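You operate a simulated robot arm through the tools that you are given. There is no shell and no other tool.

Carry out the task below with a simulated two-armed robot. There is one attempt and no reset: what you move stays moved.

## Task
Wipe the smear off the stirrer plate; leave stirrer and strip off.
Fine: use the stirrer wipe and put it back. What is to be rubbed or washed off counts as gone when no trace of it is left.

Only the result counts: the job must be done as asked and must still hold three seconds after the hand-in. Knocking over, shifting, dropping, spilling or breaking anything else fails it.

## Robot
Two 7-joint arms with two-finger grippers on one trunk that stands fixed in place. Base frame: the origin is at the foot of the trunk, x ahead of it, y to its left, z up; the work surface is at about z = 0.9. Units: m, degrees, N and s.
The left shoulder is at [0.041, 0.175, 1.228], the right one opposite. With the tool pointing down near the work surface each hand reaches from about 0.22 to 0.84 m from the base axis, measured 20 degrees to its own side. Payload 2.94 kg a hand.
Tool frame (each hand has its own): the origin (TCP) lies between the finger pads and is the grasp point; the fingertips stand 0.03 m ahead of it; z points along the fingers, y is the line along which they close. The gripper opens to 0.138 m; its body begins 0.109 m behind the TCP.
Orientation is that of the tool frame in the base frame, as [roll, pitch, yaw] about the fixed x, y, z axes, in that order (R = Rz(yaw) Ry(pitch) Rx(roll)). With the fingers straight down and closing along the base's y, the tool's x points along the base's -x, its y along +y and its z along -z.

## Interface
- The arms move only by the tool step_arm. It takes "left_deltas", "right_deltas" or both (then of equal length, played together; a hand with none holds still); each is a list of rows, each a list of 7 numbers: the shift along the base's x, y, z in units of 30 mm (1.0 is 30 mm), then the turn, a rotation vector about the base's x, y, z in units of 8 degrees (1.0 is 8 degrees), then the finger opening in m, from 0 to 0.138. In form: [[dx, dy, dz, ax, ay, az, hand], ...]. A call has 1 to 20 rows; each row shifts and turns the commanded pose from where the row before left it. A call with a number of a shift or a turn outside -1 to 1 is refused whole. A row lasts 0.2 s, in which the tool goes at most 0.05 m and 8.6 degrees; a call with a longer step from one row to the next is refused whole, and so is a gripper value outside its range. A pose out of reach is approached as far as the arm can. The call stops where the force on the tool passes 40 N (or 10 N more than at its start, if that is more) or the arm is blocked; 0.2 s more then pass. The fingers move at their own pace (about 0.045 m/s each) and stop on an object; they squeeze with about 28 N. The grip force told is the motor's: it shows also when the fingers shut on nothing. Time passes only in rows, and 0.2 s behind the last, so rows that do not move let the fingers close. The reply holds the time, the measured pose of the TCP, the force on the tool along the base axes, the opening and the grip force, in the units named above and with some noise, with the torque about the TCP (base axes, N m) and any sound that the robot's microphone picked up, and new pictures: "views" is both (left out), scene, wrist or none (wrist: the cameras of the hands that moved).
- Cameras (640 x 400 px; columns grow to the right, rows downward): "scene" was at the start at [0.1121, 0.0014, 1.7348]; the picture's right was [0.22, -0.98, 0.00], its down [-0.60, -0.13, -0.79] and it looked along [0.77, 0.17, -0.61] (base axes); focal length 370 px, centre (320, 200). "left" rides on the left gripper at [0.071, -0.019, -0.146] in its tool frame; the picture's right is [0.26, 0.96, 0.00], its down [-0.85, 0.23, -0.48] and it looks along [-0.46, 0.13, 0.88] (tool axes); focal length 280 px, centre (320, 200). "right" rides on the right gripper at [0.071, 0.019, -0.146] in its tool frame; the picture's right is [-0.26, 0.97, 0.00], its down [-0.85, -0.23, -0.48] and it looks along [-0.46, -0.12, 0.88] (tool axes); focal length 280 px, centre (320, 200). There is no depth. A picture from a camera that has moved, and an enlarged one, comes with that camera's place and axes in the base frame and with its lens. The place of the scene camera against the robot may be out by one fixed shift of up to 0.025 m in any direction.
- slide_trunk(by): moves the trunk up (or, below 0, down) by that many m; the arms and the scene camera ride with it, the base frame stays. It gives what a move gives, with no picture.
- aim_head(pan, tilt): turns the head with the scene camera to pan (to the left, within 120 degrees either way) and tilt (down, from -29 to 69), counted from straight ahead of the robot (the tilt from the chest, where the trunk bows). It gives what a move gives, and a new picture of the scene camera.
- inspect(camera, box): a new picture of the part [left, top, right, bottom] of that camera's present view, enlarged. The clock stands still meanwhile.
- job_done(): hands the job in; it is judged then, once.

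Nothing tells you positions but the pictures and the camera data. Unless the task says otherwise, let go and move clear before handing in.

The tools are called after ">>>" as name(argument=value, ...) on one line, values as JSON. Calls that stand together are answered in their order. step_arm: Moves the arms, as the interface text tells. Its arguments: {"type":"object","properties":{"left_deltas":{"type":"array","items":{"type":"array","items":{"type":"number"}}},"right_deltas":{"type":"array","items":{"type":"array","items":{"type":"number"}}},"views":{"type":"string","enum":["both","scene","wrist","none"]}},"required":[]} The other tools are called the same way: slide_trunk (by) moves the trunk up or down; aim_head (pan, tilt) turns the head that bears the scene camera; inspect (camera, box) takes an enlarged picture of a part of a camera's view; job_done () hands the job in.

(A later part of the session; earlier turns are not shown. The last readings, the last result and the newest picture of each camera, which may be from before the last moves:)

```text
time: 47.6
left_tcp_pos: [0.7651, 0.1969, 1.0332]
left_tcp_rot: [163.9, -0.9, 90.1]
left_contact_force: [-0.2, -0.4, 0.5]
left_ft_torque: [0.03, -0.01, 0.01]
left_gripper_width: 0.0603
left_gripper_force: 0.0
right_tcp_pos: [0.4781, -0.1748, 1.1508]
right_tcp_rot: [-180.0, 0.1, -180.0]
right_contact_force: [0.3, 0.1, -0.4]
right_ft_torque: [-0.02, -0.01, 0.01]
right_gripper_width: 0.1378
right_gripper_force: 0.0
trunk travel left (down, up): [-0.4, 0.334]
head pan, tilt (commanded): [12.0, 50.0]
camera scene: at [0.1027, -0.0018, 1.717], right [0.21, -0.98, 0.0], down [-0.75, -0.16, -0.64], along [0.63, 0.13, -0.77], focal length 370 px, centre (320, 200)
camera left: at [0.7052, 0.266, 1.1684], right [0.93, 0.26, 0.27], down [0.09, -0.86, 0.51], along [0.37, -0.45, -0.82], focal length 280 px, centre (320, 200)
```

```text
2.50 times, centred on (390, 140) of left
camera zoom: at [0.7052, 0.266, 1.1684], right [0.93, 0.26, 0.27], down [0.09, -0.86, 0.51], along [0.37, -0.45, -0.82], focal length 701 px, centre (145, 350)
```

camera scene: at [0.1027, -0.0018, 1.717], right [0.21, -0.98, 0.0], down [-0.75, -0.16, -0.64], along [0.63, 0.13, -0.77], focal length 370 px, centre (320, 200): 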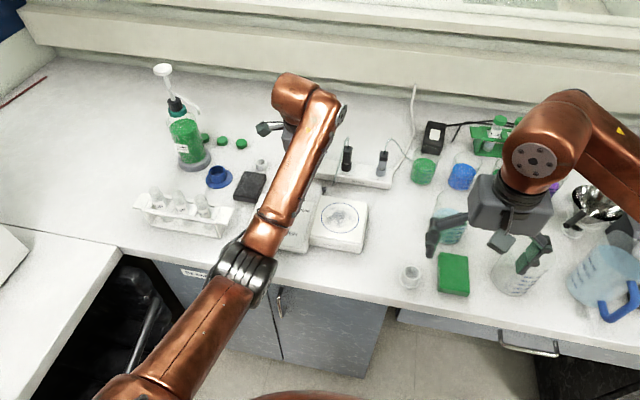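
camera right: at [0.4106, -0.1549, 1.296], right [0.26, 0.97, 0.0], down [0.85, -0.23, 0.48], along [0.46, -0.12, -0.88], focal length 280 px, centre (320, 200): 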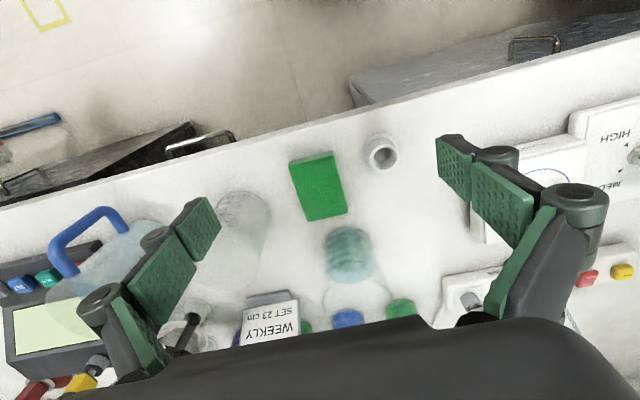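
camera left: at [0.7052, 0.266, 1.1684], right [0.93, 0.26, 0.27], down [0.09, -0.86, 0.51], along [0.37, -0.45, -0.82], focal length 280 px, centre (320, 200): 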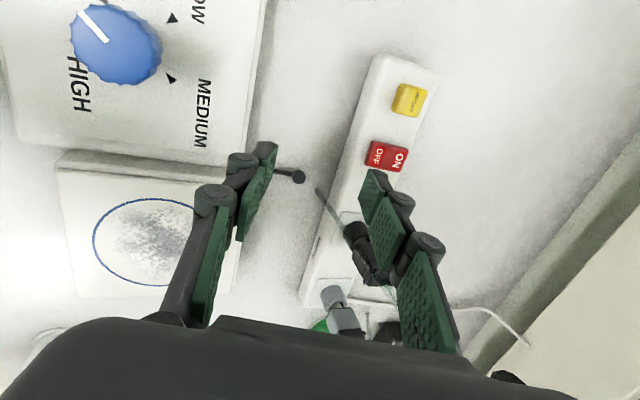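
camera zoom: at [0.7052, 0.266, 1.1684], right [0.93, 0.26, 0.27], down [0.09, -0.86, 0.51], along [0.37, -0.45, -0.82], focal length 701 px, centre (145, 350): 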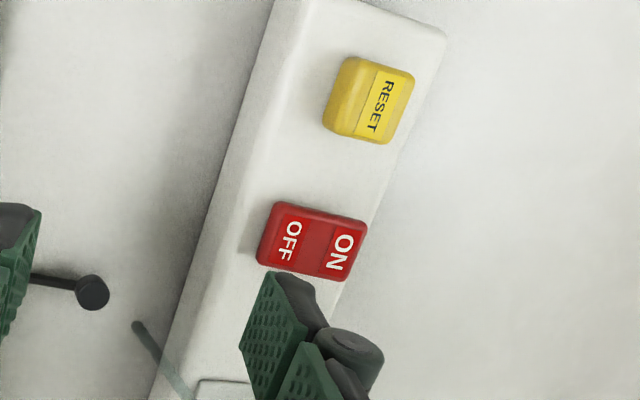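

The rocker now leans to OFF. Next I'll untilt, turn the hand back to yaw 180° and move above the dark wipe at about (0.755, 0.36), then check the lamp from the scene camera.

>>> step_arm(left_deltas=[[-0.3, 0, 0.6, 0, 0.67, 0, 0.085], [-0.3, 0, 0.6, 0, 0.67, 0, 0.085], [-0.2, 0, 0.6, 0, 0.67, 0, 0.085], [0.04, 0.45, 0, 0, 0, 0.9375, 0.085], [0.04, 0.45, 0, 0, 0, 0.9375, 0.085], [0.04, 0.45, 0, 0, 0, 0.9375, 0.085], [0.04, 0.45, 0, 0, 0, 0.9375, 0.085], [0.04, 0.45, 0, 0, 0, 0.9375, 0.085], [0.04, 0.45, 0, 0, 0, 0.9375, 0.085], [0.04, 0.45, 0, 0, 0, 0.9375, 0.085], [0.04, 0.45, 0, 0, 0, 0.9375, 0.085], [0.04, 0.45, 0, 0, 0, 0.9375, 0.085], [0.04, 0.45, 0, 0, 0, 0.9375, 0.085], [0.04, 0.45, 0, 0, 0, 0.9375, 0.085], [0.04, 0.45, 0, 0, 0, 0.9375, 0.085]], views="both")

>>> inspect(camera="scene", box=[270, 120, 410, 200])

>>> inspect(camera="left", box=[220, 60, 420, 220])

```text
time: 50.8
left_tcp_pos: [0.7559, 0.3586, 1.0876]
left_tcp_rot: [179.9, -0.9, -179.9]
left_contact_force: [0.2, 0.6, -0.5]
left_ft_torque: [-0.03, 0.0, -0.03]
left_gripper_width: 0.0848
left_gripper_force: 0.1
right_tcp_pos: [0.479, -0.1743, 1.1505]
right_tcp_rot: [180.0, 0.1, -180.0]
right_contact_force: [-0.4, 0.3, 0.1]
right_ft_torque: [-0.01, -0.01, -0.01]
right_gripper_width: 0.138
right_gripper_force: 0.1
trunk travel left (down, up): [-0.4, 0.334]
head pan, tilt (commanded): [12.0, 50.0]
camera scene: at [0.103, -0.0014, 1.717], right [0.21, -0.98, 0.0], down [-0.75, -0.16, -0.64], along [0.63, 0.13, -0.77], focal length 370 px, centre (320, 200)
camera left: at [0.6856, 0.3393, 1.2344], right [-0.26, 0.96, 0.01], down [0.86, 0.23, 0.46], along [0.45, 0.13, -0.89], focal length 280 px, centre (320, 200)
```

scene: 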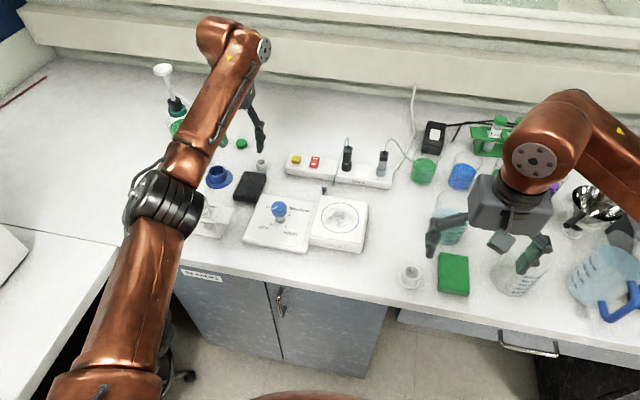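
left: 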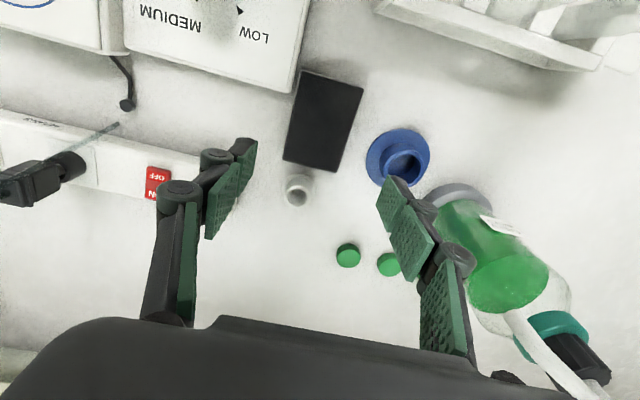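

```text
4.57 times, centred on (340, 160) of scene
camera zoom: at [0.103, -0.0014, 1.717], right [0.21, -0.98, 0.0], down [-0.75, -0.16, -0.64], along [0.63, 0.13, -0.77], focal length 1693 px, centre (229, 383)
```

zoom: 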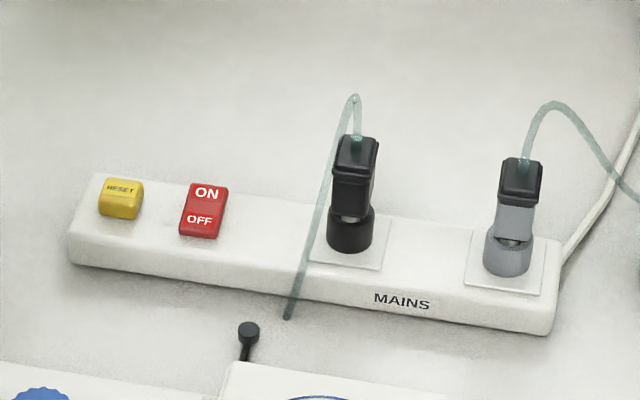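

```text
2.50 times, centred on (320, 140) of left
camera zoom: at [0.6856, 0.3393, 1.2344], right [-0.26, 0.96, 0.01], down [0.86, 0.23, 0.46], along [0.45, 0.13, -0.89], focal length 701 px, centre (320, 350)
```

zoom: 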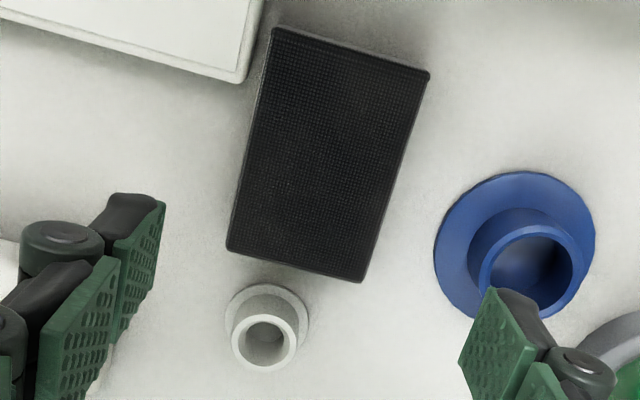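

The lamp is out and the strip is off. The wipe's centre is at (0.753, 0.360), with about 1 cm clear on each side for the fingers; I'll descend partway and check.

>>> step_arm(left_deltas=[[-0.1, 0.045, -0.8, 0, -0.11, 0, 0.085], [0, 0, -0.8, 0, 0, 0, 0.085], [0, 0, -0.8, 0, 0, 0, 0.085], [0, 0, -0.8, 0, 0, 0, 0.085], [0, 0, -0.7, 0, 0, 0, 0.085]], views="wrist")

>>> inspect(camera="left", box=[200, 60, 460, 260])

```text
time: 52.0
left_tcp_pos: [0.7516, 0.3618, 0.9673]
left_tcp_rot: [179.9, 0.0, 179.8]
left_contact_force: [0.2, 0.6, -0.6]
left_ft_torque: [-0.02, 0.01, 0.01]
left_gripper_width: 0.0851
left_gripper_force: 0.1
right_tcp_pos: [0.4803, -0.1742, 1.1501]
right_tcp_rot: [-180.0, -0.1, -180.0]
right_contact_force: [1.3, 0.7, -0.4]
right_ft_torque: [0.0, -0.02, -0.02]
right_gripper_width: 0.1383
right_gripper_force: 0.1
trunk travel left (down, up): [-0.4, 0.334]
head pan, tilt (commanded): [12.0, 50.0]
camera left: at [0.6805, 0.3425, 1.1142], right [-0.26, 0.97, 0.0], down [0.85, 0.23, 0.48], along [0.46, 0.13, -0.88], focal length 280 px, centre (320, 200)
```

left: 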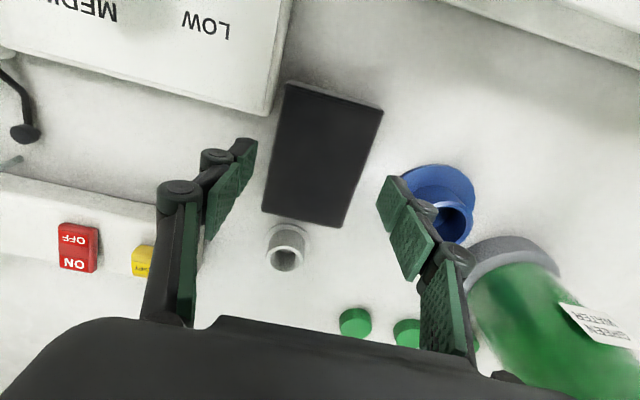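

```text
2.00 times, centred on (330, 160) of left
camera zoom: at [0.6805, 0.3425, 1.1142], right [-0.26, 0.97, 0.0], down [0.85, 0.23, 0.48], along [0.46, 0.13, -0.88], focal length 561 px, centre (300, 280)
```

zoom: 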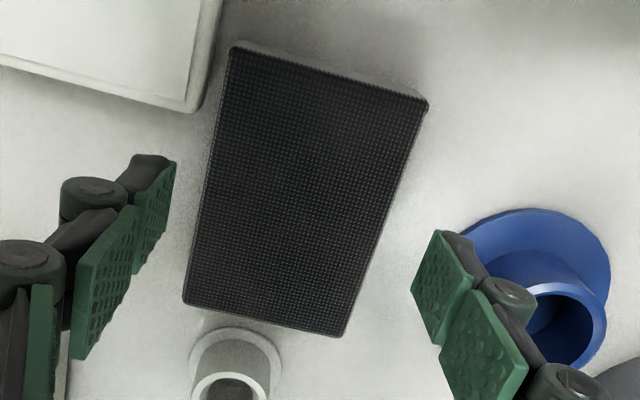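

Clear on both sides. I'll narrow the opening slightly and lower to grasp height (TCP z ≈ 0.937, tips about 7 mm above the bench).

>>> step_arm(left_deltas=[[0.04, -0.04, 0, 0, 0, 0, 0.08], [0, 0, -0.5, 0, 0, 0, 0.08], [0, 0, -0.5, 0, 0, 0, 0.08]], views="wrist")

```text
time: 52.8
left_tcp_pos: [0.7519, 0.3581, 0.9382]
left_tcp_rot: [179.8, 0.1, 179.9]
left_contact_force: [0.5, 0.5, -0.1]
left_ft_torque: [-0.02, 0.0, 0.01]
left_gripper_width: 0.08
left_gripper_force: 0.0
right_tcp_pos: [0.4799, -0.1742, 1.1499]
right_tcp_rot: [-180.0, -0.2, -180.0]
right_contact_force: [0.2, -0.4, -0.5]
right_ft_torque: [-0.01, 0.01, -0.03]
right_gripper_width: 0.1379
right_gripper_force: 0.2
trunk travel left (down, up): [-0.4, 0.334]
head pan, tilt (commanded): [12.0, 50.0]
camera left: at [0.6803, 0.3391, 1.0842], right [-0.26, 0.97, 0.0], down [0.85, 0.23, 0.48], along [0.46, 0.13, -0.88], focal length 280 px, centre (320, 200)
```

left: 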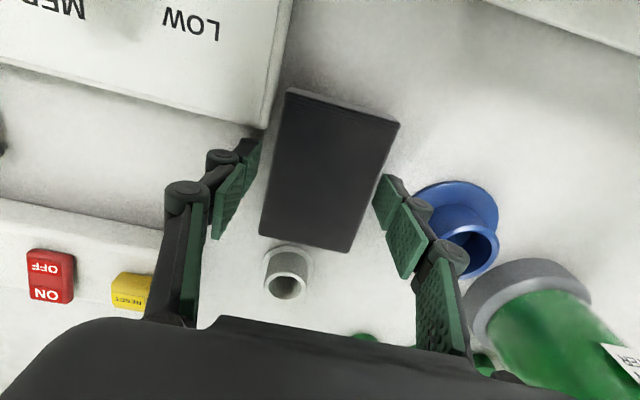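

The wipe is centred between the fingers. I'll close on it.

>>> step_arm(left_deltas=[[0, 0, 0, 0, 0, 0, 0.05], [0, 0, 0, 0, 0, 0, 0.05], [0, 0, 0, 0, 0, 0, 0.05], [0, 0, 0, 0, 0, 0, 0.05]], views="wrist")

```text
time: 53.8
left_tcp_pos: [0.7526, 0.3575, 0.938]
left_tcp_rot: [179.8, 0.0, 180.0]
left_contact_force: [-0.3, -1.2, 1.4]
left_ft_torque: [-0.02, -0.01, 0.0]
left_gripper_width: 0.0688
left_gripper_force: 27.6
right_tcp_pos: [0.4795, -0.1749, 1.1517]
right_tcp_rot: [180.0, -0.1, -180.0]
right_contact_force: [-1.0, 0.3, 0.6]
right_ft_torque: [0.02, -0.01, 0.06]
right_gripper_width: 0.1378
right_gripper_force: 0.1
trunk travel left (down, up): [-0.4, 0.334]
head pan, tilt (commanded): [12.0, 50.0]
camera left: at [0.68, 0.3391, 1.0846], right [-0.26, 0.97, 0.0], down [0.85, 0.23, 0.48], along [0.46, 0.13, -0.88], focal length 280 px, centre (320, 200)
```

left: 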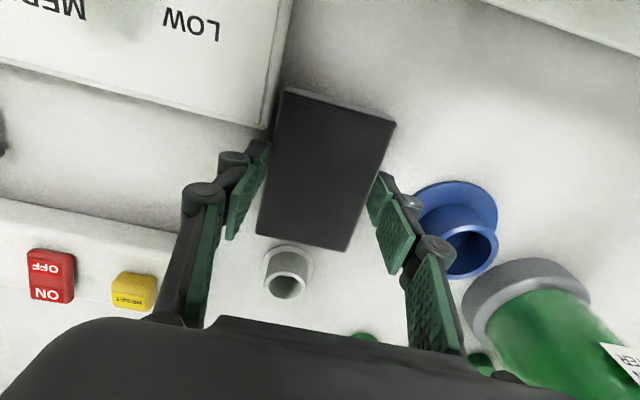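

It's gripped at 0.069 m with 28 N. I'll lift it to clear the dial.

>>> step_arm(left_deltas=[[0, 0, 0.4, 0, 0, 0, 0.05], [0, 0, 0.9, 0, 0, 0, 0.05], [0, 0, 0.9, 0, 0, 0, 0.05], [0, 0, 0.9, 0, 0, 0, 0.05], [0, 0, 0.9, 0, 0, 0, 0.05]], views="both")

```text
time: 55.0
left_tcp_pos: [0.7524, 0.3578, 1.0591]
left_tcp_rot: [179.9, 0.0, -180.0]
left_contact_force: [-0.2, -0.4, -0.6]
left_ft_torque: [0.01, 0.05, 0.0]
left_gripper_width: 0.069
left_gripper_force: 27.8
right_tcp_pos: [0.4798, -0.1746, 1.1515]
right_tcp_rot: [180.0, 0.0, 180.0]
right_contact_force: [0.0, -0.7, -0.3]
right_ft_torque: [-0.02, -0.02, -0.02]
right_gripper_width: 0.1379
right_gripper_force: 0.0
trunk travel left (down, up): [-0.4, 0.334]
head pan, tilt (commanded): [12.0, 50.0]
camera scene: at [0.1022, -0.0015, 1.7171], right [0.21, -0.98, 0.0], down [-0.75, -0.16, -0.64], along [0.63, 0.13, -0.77], focal length 370 px, centre (320, 200)
camera left: at [0.6808, 0.3397, 1.2053], right [-0.26, 0.97, 0.0], down [0.85, 0.23, 0.48], along [0.46, 0.13, -0.88], focal length 280 px, centre (320, 200)
```

scene: 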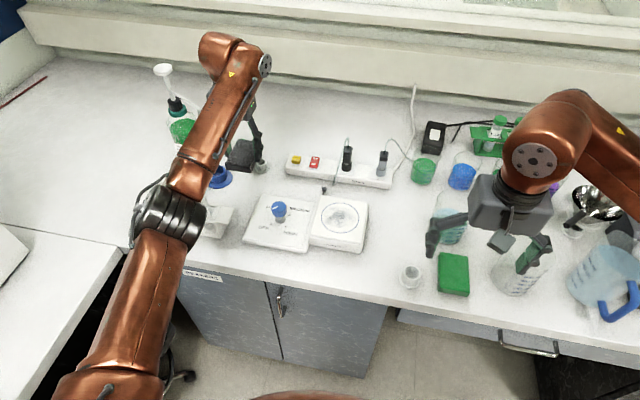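
left: 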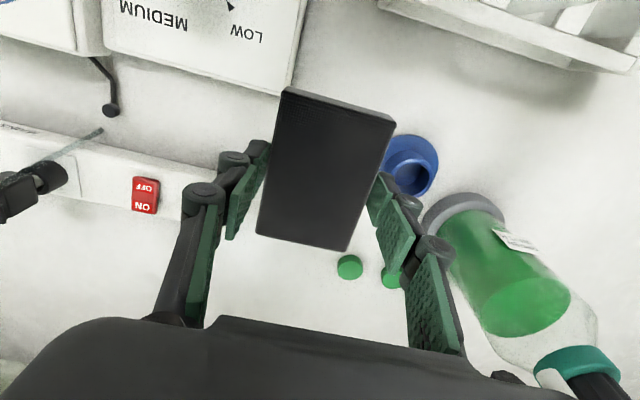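

Holding it level. The plate works out at z ≈ 0.946 with the ring centred at (0.667, 0.083). I'll carry the wipe there at this height, passing 4 cm over the knob.

>>> step_arm(left_deltas=[[-0.285, -0.916, 0, 0, 0, 0, 0.05], [-0.285, -0.916, 0, 0, 0, 0, 0.05], [-0.285, -0.916, 0, 0, 0, 0, 0.05], [-0.285, -0.916, 0, 0, 0, 0, 0.05], [-0.285, -0.916, 0, 0, 0, 0, 0.05], [-0.285, -0.916, 0, 0, 0, 0, 0.05], [-0.285, -0.916, 0, 0, 0, 0, 0.05], [-0.285, -0.916, 0, 0, 0, 0, 0.05], [-0.285, -0.916, 0, 0, 0, 0, 0.05], [-0.285, -0.916, 0, 0, 0, 0, 0.05]], views="both")

```text
time: 57.2
left_tcp_pos: [0.6669, 0.0845, 1.058]
left_tcp_rot: [179.8, 0.0, 179.9]
left_contact_force: [-0.7, -0.9, -0.1]
left_ft_torque: [0.03, -0.03, 0.02]
left_gripper_width: 0.0688
left_gripper_force: 28.0
right_tcp_pos: [0.4806, -0.1761, 1.1502]
right_tcp_rot: [179.9, 0.0, 180.0]
right_contact_force: [-0.1, 0.0, -0.1]
right_ft_torque: [0.02, -0.01, -0.03]
right_gripper_width: 0.1377
right_gripper_force: 0.1
trunk travel left (down, up): [-0.4, 0.334]
head pan, tilt (commanded): [12.0, 50.0]
camera scene: at [0.1028, -0.0032, 1.717], right [0.21, -0.98, 0.0], down [-0.75, -0.16, -0.64], along [0.63, 0.13, -0.77], focal length 370 px, centre (320, 200)
camera left: at [0.5956, 0.065, 1.2043], right [-0.26, 0.97, 0.0], down [0.85, 0.23, 0.48], along [0.46, 0.13, -0.88], focal length 280 px, centre (320, 200)
```

scene: 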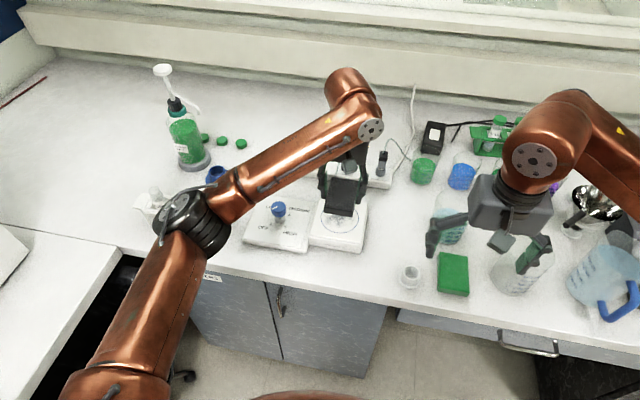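
left: 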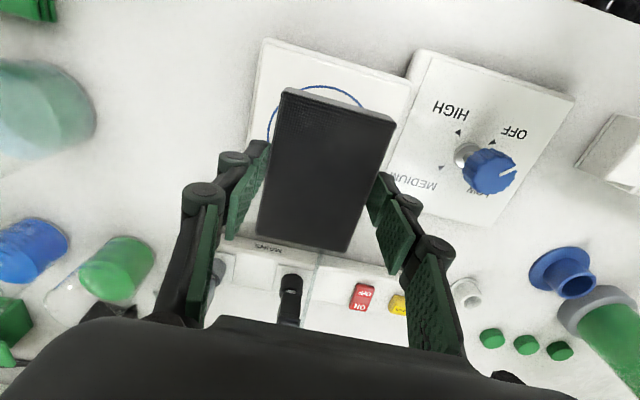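

The wipe is over the ring. I'll lower to just above the plate, then make contact in small steps.

>>> step_arm(left_deltas=[[0, 0, -0.733, 0, 0, 0, 0.05], [0, 0, -0.733, 0, 0, 0, 0.05], [0, 0, -0.6, 0, 0, 0, 0.05], [0, 0, 0, 0, 0, 0, 0.05]], views="none")

>>> step_arm(left_deltas=[[0, 0, -0.08, 0, 0, 0, 0.05], [0, 0, -0.08, 0, 0, 0, 0.05], [0, 0, -0.08, 0, 0, 0, 0.05]], views="none")

```text
time: 58.2
left_tcp_pos: [0.6661, 0.0856, 0.9974]
left_tcp_rot: [179.8, -0.1, 180.0]
left_contact_force: [-0.5, -0.4, -0.5]
left_ft_torque: [-0.02, 0.03, -0.01]
left_gripper_width: 0.0688
left_gripper_force: 27.9
right_tcp_pos: [0.4784, -0.1747, 1.1515]
right_tcp_rot: [180.0, 0.0, 180.0]
right_contact_force: [0.3, -0.5, -0.4]
right_ft_torque: [-0.01, -0.01, 0.0]
right_gripper_width: 0.138
right_gripper_force: 0.1
trunk travel left (down, up): [-0.4, 0.334]
head pan, tilt (commanded): [12.0, 50.0]
```

```text
time: 59.0
left_tcp_pos: [0.6676, 0.0834, 0.99]
left_tcp_rot: [179.8, 0.0, 179.8]
left_contact_force: [0.0, -0.2, -0.7]
left_ft_torque: [0.03, -0.01, 0.0]
left_gripper_width: 0.069
left_gripper_force: 28.4
right_tcp_pos: [0.4804, -0.1751, 1.1507]
right_tcp_rot: [-180.0, 0.0, -180.0]
right_contact_force: [-1.0, 1.5, 0.0]
right_ft_torque: [0.0, 0.0, 0.0]
right_gripper_width: 0.138
right_gripper_force: 0.1
trunk travel left (down, up): [-0.4, 0.334]
head pan, tilt (commanded): [12.0, 50.0]
```

No contact yet at TCP z 0.990; I'll keep stepping down and watch the force.

>>> step_arm(left_deltas=[[0, 0, -0.07, 0, 0, 0, 0.05], [0, 0, -0.07, 0, 0, 0, 0.05]], views="none")

>>> step_arm(left_deltas=[[0, 0, -0.07, 0, 0, 0, 0.05]], views="none")

```text
time: 59.6
left_tcp_pos: [0.6678, 0.0832, 0.9883]
left_tcp_rot: [179.9, 0.1, 179.8]
left_contact_force: [0.5, 1.6, 13.0]
left_ft_torque: [0.04, 0.57, -0.11]
left_gripper_width: 0.0689
left_gripper_force: 28.1
right_tcp_pos: [0.4792, -0.1744, 1.1516]
right_tcp_rot: [-179.9, -0.1, 180.0]
right_contact_force: [-0.3, -0.3, 0.2]
right_ft_torque: [0.0, 0.01, 0.02]
right_gripper_width: 0.1381
right_gripper_force: 0.1
trunk travel left (down, up): [-0.4, 0.334]
head pan, tilt (commanded): [12.0, 50.0]
```

```text
time: 60.0
left_tcp_pos: [0.668, 0.0834, 0.9874]
left_tcp_rot: [179.9, 0.4, -180.0]
left_contact_force: [2.7, 3.4, 26.9]
left_ft_torque: [0.12, 0.34, -0.03]
left_gripper_width: 0.0689
left_gripper_force: 28.0
right_tcp_pos: [0.477, -0.1745, 1.1532]
right_tcp_rot: [-179.9, 0.2, -179.9]
right_contact_force: [-0.2, 0.2, 0.1]
right_ft_torque: [-0.01, 0.01, 0.01]
right_gripper_width: 0.1378
right_gripper_force: 0.1
trunk travel left (down, up): [-0.4, 0.334]
head pan, tilt (commanded): [12.0, 50.0]
```

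Contact at TCP z ≈ 0.9885, now 27 N, which is more than I want. I'll ease off to around 12 N and start with a short stroke toward +y, watching the drag.

>>> step_arm(left_deltas=[[0, 0, 0.07, 0, 0, 0, 0.05], [0, 0.2, 0, 0, 0, 0, 0.05], [0, 0.2, 0, 0, 0, 0, 0.05], [0, 0.2, 0, 0, 0, 0, 0.05]], views="both")

```text
time: 61.0
left_tcp_pos: [0.6662, 0.1003, 0.9883]
left_tcp_rot: [179.8, 0.0, 179.8]
left_contact_force: [-1.2, -5.9, 20.7]
left_ft_torque: [-0.73, -0.17, -0.16]
left_gripper_width: 0.0688
left_gripper_force: 28.0
right_tcp_pos: [0.4778, -0.175, 1.1512]
right_tcp_rot: [179.9, 0.2, -180.0]
right_contact_force: [0.2, -0.5, -0.3]
right_ft_torque: [0.0, 0.0, 0.0]
right_gripper_width: 0.1379
right_gripper_force: 0.1
trunk travel left (down, up): [-0.4, 0.334]
head pan, tilt (commanded): [12.0, 50.0]
camera scene: at [0.1002, -0.0037, 1.7172], right [0.21, -0.98, 0.0], down [-0.75, -0.16, -0.64], along [0.63, 0.13, -0.77], focal length 370 px, centre (320, 200)
camera left: at [0.5942, 0.0808, 1.1338], right [-0.26, 0.97, 0.0], down [0.85, 0.23, 0.48], along [0.46, 0.13, -0.88], focal length 280 px, centre (320, 200)
```

scene: 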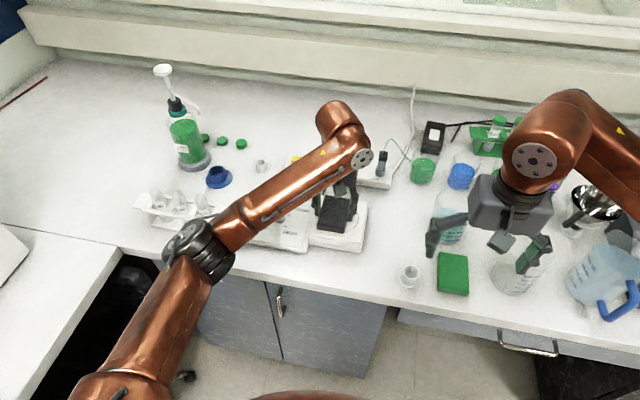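
left: 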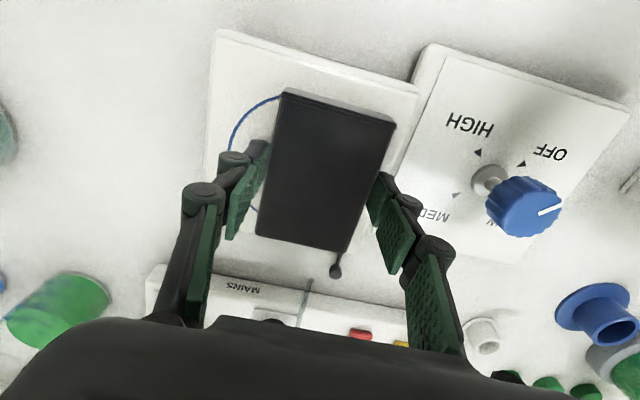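

Drag is about 6 N with 20 N normal, smooth. I'll ease the pressure a bit and continue with the full stroke to −y.

>>> step_arm(left_deltas=[[0, 0.2, 0.03, 0, 0, 0, 0.05], [0, 0.2, 0, 0, 0, 0, 0.05], [0, -0.25, 0, 0, 0, 0, 0.05], [0, -0.25, 0, 0, 0, 0, 0.05], [0, -0.25, 0, 0, 0, 0, 0.05], [0, -0.25, 0, 0, 0, 0, 0.05], [0, -0.25, 0, 0, 0, 0, 0.05], [0, -0.25, 0, 0, 0, 0, 0.05], [0, -0.25, 0, 0, 0, 0, 0.05], [0, -0.25, 0, 0, 0, 0, 0.05]], views="both")

>>> inspect(camera="left", box=[180, 0, 440, 280])

```text
time: 63.2
left_tcp_pos: [0.6671, 0.0534, 0.9875]
left_tcp_rot: [179.9, 0.1, 180.0]
left_contact_force: [-1.0, 7.4, 16.1]
left_ft_torque: [0.5, -0.02, -0.02]
left_gripper_width: 0.0688
left_gripper_force: 28.6
right_tcp_pos: [0.4789, -0.1732, 1.1519]
right_tcp_rot: [-180.0, 0.0, 180.0]
right_contact_force: [0.7, -0.6, -0.1]
right_ft_torque: [0.01, 0.0, -0.01]
right_gripper_width: 0.1379
right_gripper_force: 0.1
trunk travel left (down, up): [-0.4, 0.334]
head pan, tilt (commanded): [12.0, 50.0]
camera scene: at [0.101, -0.0013, 1.7172], right [0.21, -0.98, 0.0], down [-0.75, -0.16, -0.64], along [0.63, 0.13, -0.77], focal length 370 px, centre (320, 200)
camera left: at [0.5942, 0.0351, 1.1335], right [-0.26, 0.97, 0.0], down [0.85, 0.23, 0.48], along [0.46, 0.13, -0.88], focal length 280 px, centre (320, 200)
```

scene: 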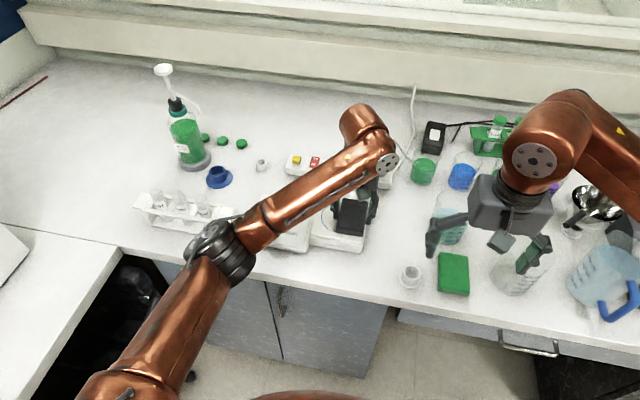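
left: 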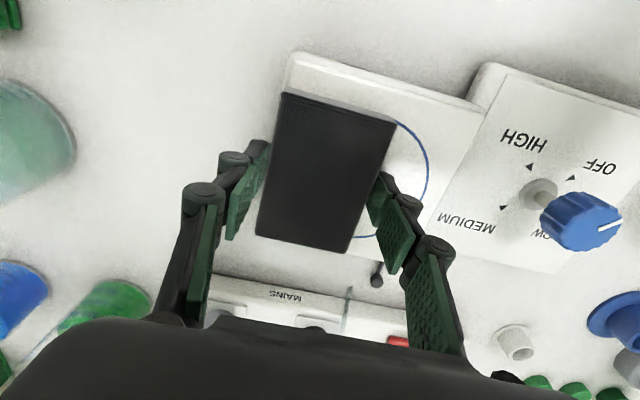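

```text
1.43 times, centred on (310, 140) of left
camera zoom: at [0.5942, 0.0351, 1.1335], right [-0.26, 0.97, 0.0], down [0.85, 0.23, 0.48], along [0.46, 0.13, -0.88], focal length 401 px, centre (334, 286)
```

zoom: 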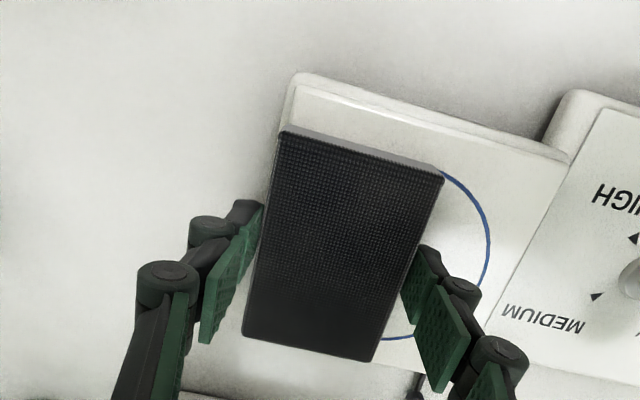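

The uncovered part of the ring already looks clean. I'll make more passes, shifted 12 mm forward and then 12 mm back, to cover the whole ring.

>>> step_arm(left_deltas=[[0.2, 0, 0, 0, 0, 0, 0.05], [0.2, 0, 0, 0, 0, 0, 0.05], [0, 0.25, 0, 0, 0, 0, 0.05], [0, 0.25, 0, 0, 0, 0, 0.05], [0, 0.25, 0, 0, 0, 0, 0.05], [0, 0.25, 0, 0, 0, 0, 0.05], [0, 0.25, 0, 0, 0, 0, 0.05], [0, 0.25, 0, 0, 0, 0, 0.05], [0, 0.25, 0, 0, 0, 0, 0.05], [0, 0.25, 0, 0, 0, 0, 0.05]], views="wrist")

>>> step_arm(left_deltas=[[-0.2, 0, 0, 0, 0, 0, 0.05], [-0.2, 0, 0, 0, 0, 0, 0.05], [-0.2, 0, 0, 0, 0, 0, 0.05], [-0.2, 0, 0, 0, 0, 0, 0.05], [0, -0.25, 0, 0, 0, 0, 0.05], [0, -0.25, 0, 0, 0, 0, 0.05], [0, -0.25, 0, 0, 0, 0, 0.05], [0, -0.25, 0, 0, 0, 0, 0.05], [0, -0.25, 0, 0, 0, 0, 0.05], [0, -0.25, 0, 0, 0, 0, 0.05], [0, -0.25, 0, 0, 0, 0, 0.05], [0, -0.25, 0, 0, 0, 0, 0.05]], views="wrist")

```text
time: 65.4
left_tcp_pos: [0.6782, 0.1134, 0.9884]
left_tcp_rot: [179.8, 0.0, 179.9]
left_contact_force: [0.5, -3.1, 6.8]
left_ft_torque: [-0.18, 0.02, 0.05]
left_gripper_width: 0.0687
left_gripper_force: 28.4
right_tcp_pos: [0.4789, -0.1757, 1.1504]
right_tcp_rot: [-180.0, 0.0, -180.0]
right_contact_force: [-0.4, 0.4, -0.3]
right_ft_torque: [0.02, -0.03, 0.0]
right_gripper_width: 0.138
right_gripper_force: 0.1
trunk travel left (down, up): [-0.4, 0.334]
head pan, tilt (commanded): [12.0, 50.0]
camera left: at [0.6065, 0.0941, 1.1335], right [-0.26, 0.97, 0.0], down [0.85, 0.23, 0.48], along [0.46, 0.13, -0.88], focal length 280 px, centre (320, 200)
```

left: 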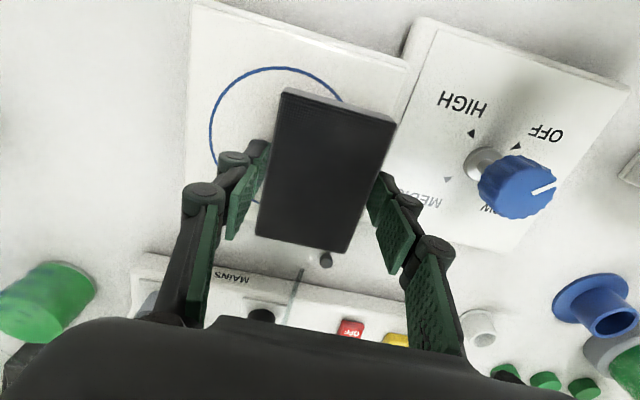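

```text
time: 68.0
left_tcp_pos: [0.6531, 0.0543, 0.9872]
left_tcp_rot: [179.8, 0.0, 179.9]
left_contact_force: [0.3, 3.4, 10.3]
left_ft_torque: [0.15, 0.05, 0.02]
left_gripper_width: 0.0686
left_gripper_force: 28.1
right_tcp_pos: [0.4794, -0.175, 1.1512]
right_tcp_rot: [-180.0, 0.0, -179.9]
right_contact_force: [-0.2, 0.0, 0.2]
right_ft_torque: [0.03, 0.03, 0.0]
right_gripper_width: 0.1381
right_gripper_force: 0.1
trunk travel left (down, up): [-0.4, 0.334]
head pan, tilt (commanded): [12.0, 50.0]
camera left: at [0.5821, 0.0353, 1.1333], right [-0.26, 0.97, 0.0], down [0.85, 0.23, 0.48], along [0.46, 0.13, -0.88], focal length 280 px, centre (320, 200)
```

left: 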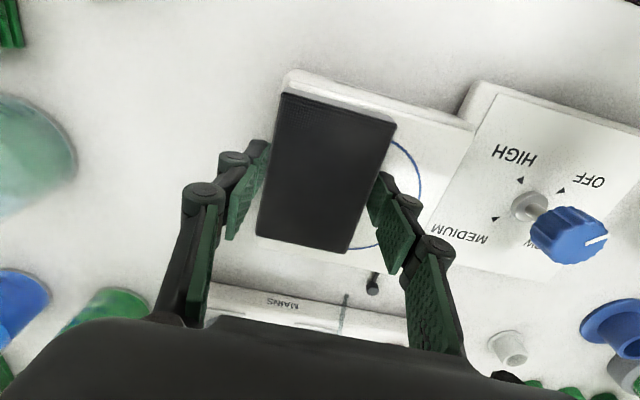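

Passes went smoothly at 7–10 N. One more full pass along the middle with a little more pressure, then I'll lift off to look.

>>> step_arm(left_deltas=[[0.2, 0, -0.03, 0, 0, 0, 0.05], [0.2, 0, 0, 0, 0, 0, 0.05], [0, 0.25, 0, 0, 0, 0, 0.05], [0, 0.25, 0, 0, 0, 0, 0.05], [0, 0.25, 0, 0, 0, 0, 0.05], [0, 0.25, 0, 0, 0, 0, 0.05], [0, 0.25, 0, 0, 0, 0, 0.05], [0, 0.25, 0, 0, 0, 0, 0.05], [0, 0.25, 0, 0, 0, 0, 0.05], [0, 0.25, 0, 0, 0, 0, 0.05], [0, -0.25, 0, 0, 0, 0, 0.05], [0, -0.25, 0, 0, 0, 0, 0.05], [0, -0.25, 0, 0, 0, 0, 0.05], [0, -0.25, 0, 0, 0, 0, 0.05]], views="none")

>>> step_arm(left_deltas=[[0, 0, 0.3, 0, 0, 0, 0.05], [0, 0, 0.8, 0, 0, 0, 0.05], [0, 0, 0.9, 0, 0, 0, 0.05], [0, 0.7, 0.5, 0, 0, 0, 0.05], [0, 0.9, 0, 0, 0, 0, 0.05], [0, 0.9, 0, 0, 0, 0, 0.05], [0, 0.9, 0, 0, 0, 0, 0.05]], views="both")

>>> inspect(camera="left", box=[60, 0, 300, 220])

>>> inspect(camera="scene", box=[230, 180, 390, 260])

```text
time: 71.0
left_tcp_pos: [0.6654, 0.0836, 0.9875]
left_tcp_rot: [179.8, 0.0, 180.0]
left_contact_force: [-0.9, 7.8, 14.8]
left_ft_torque: [0.38, -0.03, 0.09]
left_gripper_width: 0.069
left_gripper_force: 27.8
right_tcp_pos: [0.4777, -0.174, 1.1517]
right_tcp_rot: [179.9, 0.0, 180.0]
right_contact_force: [-0.9, -0.6, 0.0]
right_ft_torque: [0.05, 0.01, 0.03]
right_gripper_width: 0.1381
right_gripper_force: 0.0
trunk travel left (down, up): [-0.4, 0.334]
head pan, tilt (commanded): [12.0, 50.0]
```

```text
time: 72.6
left_tcp_pos: [0.6665, 0.186, 1.0615]
left_tcp_rot: [179.9, 0.0, 179.9]
left_contact_force: [-0.2, -0.4, -1.1]
left_ft_torque: [-0.03, 0.02, -0.01]
left_gripper_width: 0.0687
left_gripper_force: 28.3
right_tcp_pos: [0.4785, -0.1745, 1.1516]
right_tcp_rot: [-180.0, 0.0, -180.0]
right_contact_force: [0.8, -0.5, 0.0]
right_ft_torque: [0.02, 0.0, 0.04]
right_gripper_width: 0.138
right_gripper_force: 0.1
trunk travel left (down, up): [-0.4, 0.334]
head pan, tilt (commanded): [12.0, 50.0]
camera scene: at [0.1029, -0.0005, 1.717], right [0.21, -0.98, 0.0], down [-0.75, -0.16, -0.64], along [0.63, 0.13, -0.77], focal length 370 px, centre (320, 200)
camera left: at [0.5942, 0.1671, 1.2076], right [-0.26, 0.97, 0.0], down [0.85, 0.23, 0.48], along [0.46, 0.13, -0.88], focal length 280 px, centre (320, 200)
```

scene: 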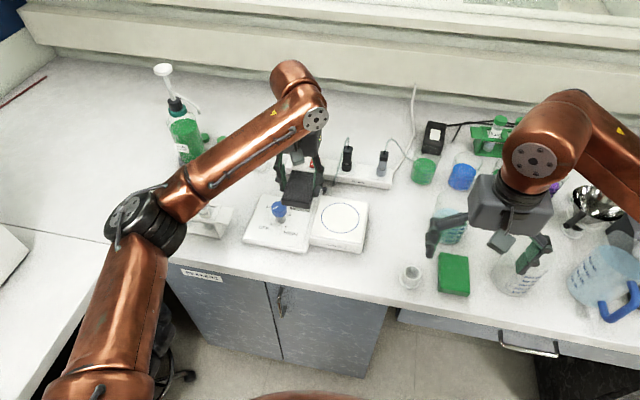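
left: 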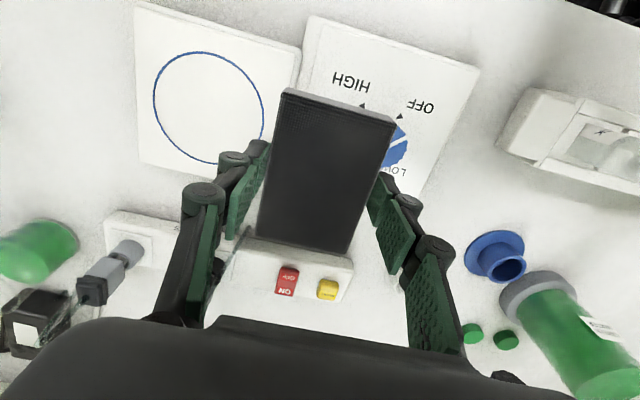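

```text
1.82 times, centred on (180, 110) of left
camera zoom: at [0.5942, 0.1671, 1.2076], right [-0.26, 0.97, 0.0], down [0.85, 0.23, 0.48], along [0.46, 0.13, -0.88], focal length 510 px, centre (574, 364)
```

zoom: 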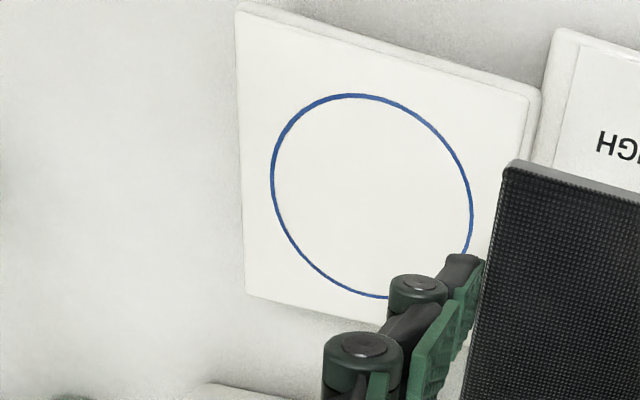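

```text
4.00 times, centred on (310, 220) of scene
camera zoom: at [0.1029, -0.0005, 1.717], right [0.21, -0.98, 0.0], down [-0.75, -0.16, -0.64], along [0.63, 0.13, -0.77], focal length 1482 px, centre (360, 120)
```

zoom: 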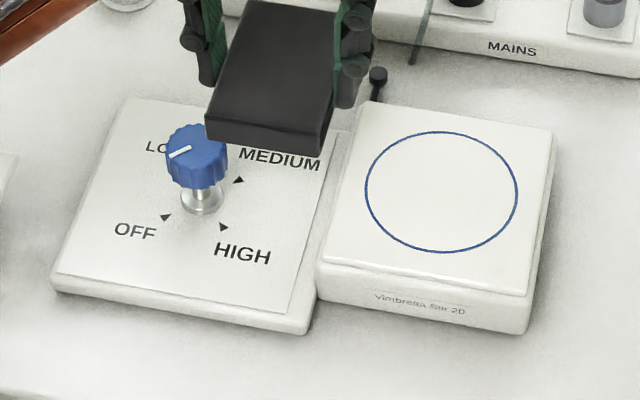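

The ring is white and clean, and nothing has shifted. I'll enlarge the plate once more for faint traces before putting the wipe back.

>>> inspect(camera="scene", box=[305, 190, 375, 255])

>>> inspect(camera="left", box=[130, 0, 270, 180])

```text
6.15 times, centred on (340, 222) of scene
camera zoom: at [0.1029, -0.0005, 1.717], right [0.21, -0.98, 0.0], down [-0.75, -0.16, -0.64], along [0.63, 0.13, -0.77], focal length 2279 px, centre (197, 62)
```

zoom: 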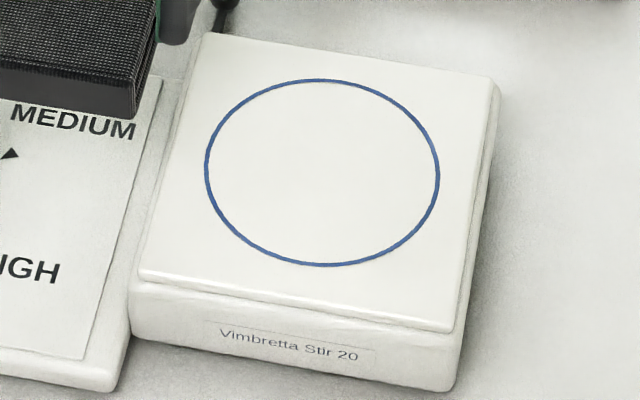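

```text
2.22 times, centred on (200, 90) of left
camera zoom: at [0.5942, 0.1671, 1.2076], right [-0.26, 0.97, 0.0], down [0.85, 0.23, 0.48], along [0.46, 0.13, -0.88], focal length 623 px, centre (587, 444)
```

zoom: 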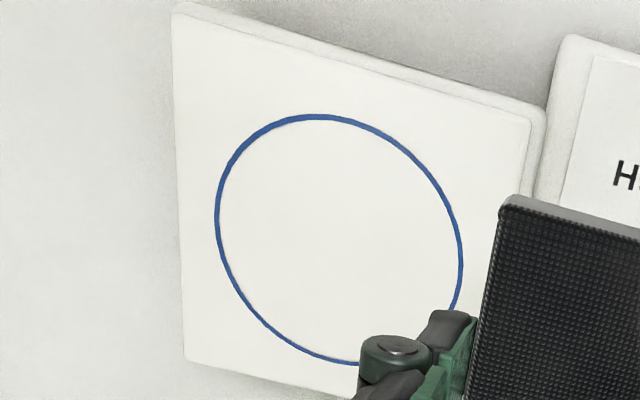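

No trace is left. I'll carry the wipe back above its place at (0.7525, 0.358).

>>> step_arm(left_deltas=[[0.41, 0.819, 0, 0, 0, 0, 0.05], [0.41, 0.819, 0, 0, 0, 0, 0.05], [0.41, 0.819, 0, 0, 0, 0, 0.05], [0.41, 0.819, 0, 0, 0, 0, 0.05], [0.41, 0.819, 0, 0, 0, 0, 0.05], [0.41, 0.819, 0, 0, 0, 0, 0.05], [0.41, 0.819, 0, 0, 0, 0, 0.05], [0, 0, 0, 0, 0, 0, 0.05]], views="wrist")

```text
time: 74.4
left_tcp_pos: [0.7529, 0.3563, 1.0631]
left_tcp_rot: [179.7, 0.0, 179.9]
left_contact_force: [0.2, 0.1, -0.8]
left_ft_torque: [-0.05, 0.0, -0.01]
left_gripper_width: 0.0689
left_gripper_force: 27.8
right_tcp_pos: [0.4801, -0.1756, 1.1516]
right_tcp_rot: [180.0, -0.1, 179.9]
right_contact_force: [-0.2, 0.1, -0.8]
right_ft_torque: [0.01, 0.01, 0.02]
right_gripper_width: 0.1381
right_gripper_force: 0.0
trunk travel left (down, up): [-0.4, 0.334]
head pan, tilt (commanded): [12.0, 50.0]
camera left: at [0.6818, 0.3378, 1.2096], right [-0.26, 0.97, 0.0], down [0.85, 0.23, 0.48], along [0.46, 0.13, -0.88], focal length 280 px, centre (320, 200)
```

left: 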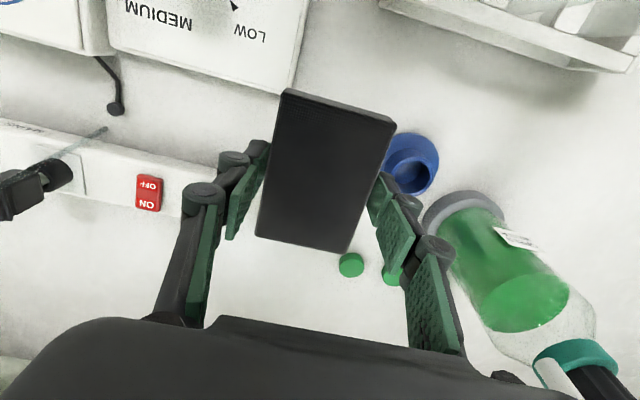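

It's over its old spot within 2 mm. I'll correct y slightly and lower it close to the bench.

>>> step_arm(left_deltas=[[0, 0.07, -0.8, 0, 0, 0, 0.05], [0, 0, -0.8, 0, 0, 0, 0.05], [0, 0, -0.8, 0, 0, 0, 0.05], [0, 0, -0.8, 0, 0, 0, 0.05], [0, 0, -0.7, 0, 0, 0, 0.05], [0, 0, 0, 0, 0, 0, 0.05]], views="wrist")

>>> step_arm(left_deltas=[[0, 0, -0.07, 0, 0, 0, 0.05], [0, 0, -0.06, 0, 0, 0, 0.05]], views="none")

```text
time: 75.8
left_tcp_pos: [0.7531, 0.3586, 0.9425]
left_tcp_rot: [179.8, 0.1, 179.8]
left_contact_force: [1.0, 0.0, -0.5]
left_ft_torque: [0.02, -0.02, -0.03]
left_gripper_width: 0.0687
left_gripper_force: 27.9
right_tcp_pos: [0.4797, -0.1755, 1.1502]
right_tcp_rot: [-180.0, 0.0, 180.0]
right_contact_force: [-0.3, -0.9, 0.9]
right_ft_torque: [-0.06, 0.0, -0.02]
right_gripper_width: 0.138
right_gripper_force: 0.0
trunk travel left (down, up): [-0.4, 0.334]
head pan, tilt (commanded): [12.0, 50.0]
camera left: at [0.6813, 0.3402, 1.0902], right [-0.26, 0.97, 0.0], down [0.85, 0.23, 0.48], along [0.46, 0.13, -0.88], focal length 280 px, centre (320, 200)
```

left: 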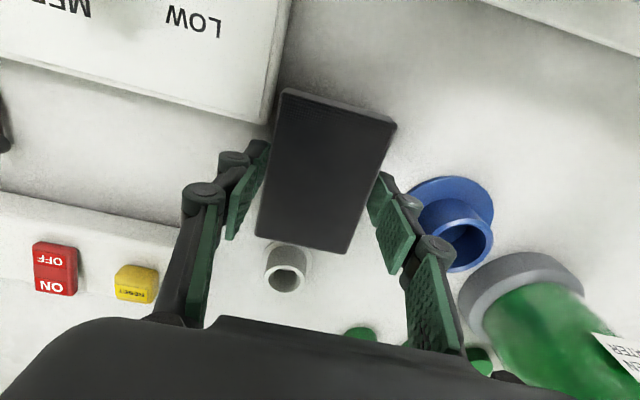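

```text
time: 76.4
left_tcp_pos: [0.7535, 0.3584, 0.9388]
left_tcp_rot: [179.9, -0.1, 179.9]
left_contact_force: [0.4, -0.2, -0.1]
left_ft_torque: [-0.03, 0.01, 0.01]
left_gripper_width: 0.0688
left_gripper_force: 28.1
right_tcp_pos: [0.479, -0.1749, 1.1509]
right_tcp_rot: [180.0, 0.1, -180.0]
right_contact_force: [0.4, -0.2, 0.0]
right_ft_torque: [-0.01, 0.01, -0.03]
right_gripper_width: 0.138
right_gripper_force: 0.0
trunk travel left (down, up): [-0.4, 0.334]
head pan, tilt (commanded): [12.0, 50.0]
```

Nearly down, no contact force yet. A millimetre or two more until it touches.

>>> step_arm(left_deltas=[[0, 0, -0.04, 0, 0, 0, 0.05]], views="none")

```text
time: 76.8
left_tcp_pos: [0.7534, 0.3593, 0.9388]
left_tcp_rot: [179.7, 0.1, 179.9]
left_contact_force: [0.0, -0.1, -1.8]
left_ft_torque: [0.01, 0.0, -0.01]
left_gripper_width: 0.0689
left_gripper_force: 27.6
right_tcp_pos: [0.4794, -0.1759, 1.1515]
right_tcp_rot: [-179.9, 0.0, 179.9]
right_contact_force: [-0.5, 0.2, -0.5]
right_ft_torque: [0.01, 0.01, -0.02]
right_gripper_width: 0.138
right_gripper_force: 0.0
trunk travel left (down, up): [-0.4, 0.334]
head pan, tilt (commanded): [12.0, 50.0]
```

>>> step_arm(left_deltas=[[0, 0, -0.04, 0, 0, 0, 0.05]], views="none")

```text
time: 77.2
left_tcp_pos: [0.7523, 0.3587, 0.9367]
left_tcp_rot: [179.8, 0.1, 179.9]
left_contact_force: [0.3, -0.9, 0.7]
left_ft_torque: [0.01, -0.01, 0.01]
left_gripper_width: 0.0687
left_gripper_force: 28.5
right_tcp_pos: [0.4788, -0.1749, 1.1515]
right_tcp_rot: [179.9, -0.1, 179.9]
right_contact_force: [0.0, -0.1, -0.2]
right_ft_torque: [0.03, -0.03, 0.01]
right_gripper_width: 0.138
right_gripper_force: 0.1
trunk travel left (down, up): [-0.4, 0.334]
head pan, tilt (commanded): [12.0, 50.0]
```

>>> step_arm(left_deltas=[[0, 0, -0.04, 0, 0, 0, 0.05], [0, 0, 0, 0, 0, 0, 0.05]], views="none")

```text
time: 77.8
left_tcp_pos: [0.7529, 0.36, 0.9375]
left_tcp_rot: [179.8, 0.1, 179.9]
left_contact_force: [-0.5, 0.5, 5.8]
left_ft_torque: [0.02, 0.12, -0.01]
left_gripper_width: 0.069
left_gripper_force: 28.1
right_tcp_pos: [0.4791, -0.1748, 1.1516]
right_tcp_rot: [-180.0, 0.0, 180.0]
right_contact_force: [-0.2, 0.0, 0.2]
right_ft_torque: [-0.01, 0.0, 0.02]
right_gripper_width: 0.138
right_gripper_force: 0.0
trunk travel left (down, up): [-0.4, 0.334]
head pan, tilt (commanded): [12.0, 50.0]
```

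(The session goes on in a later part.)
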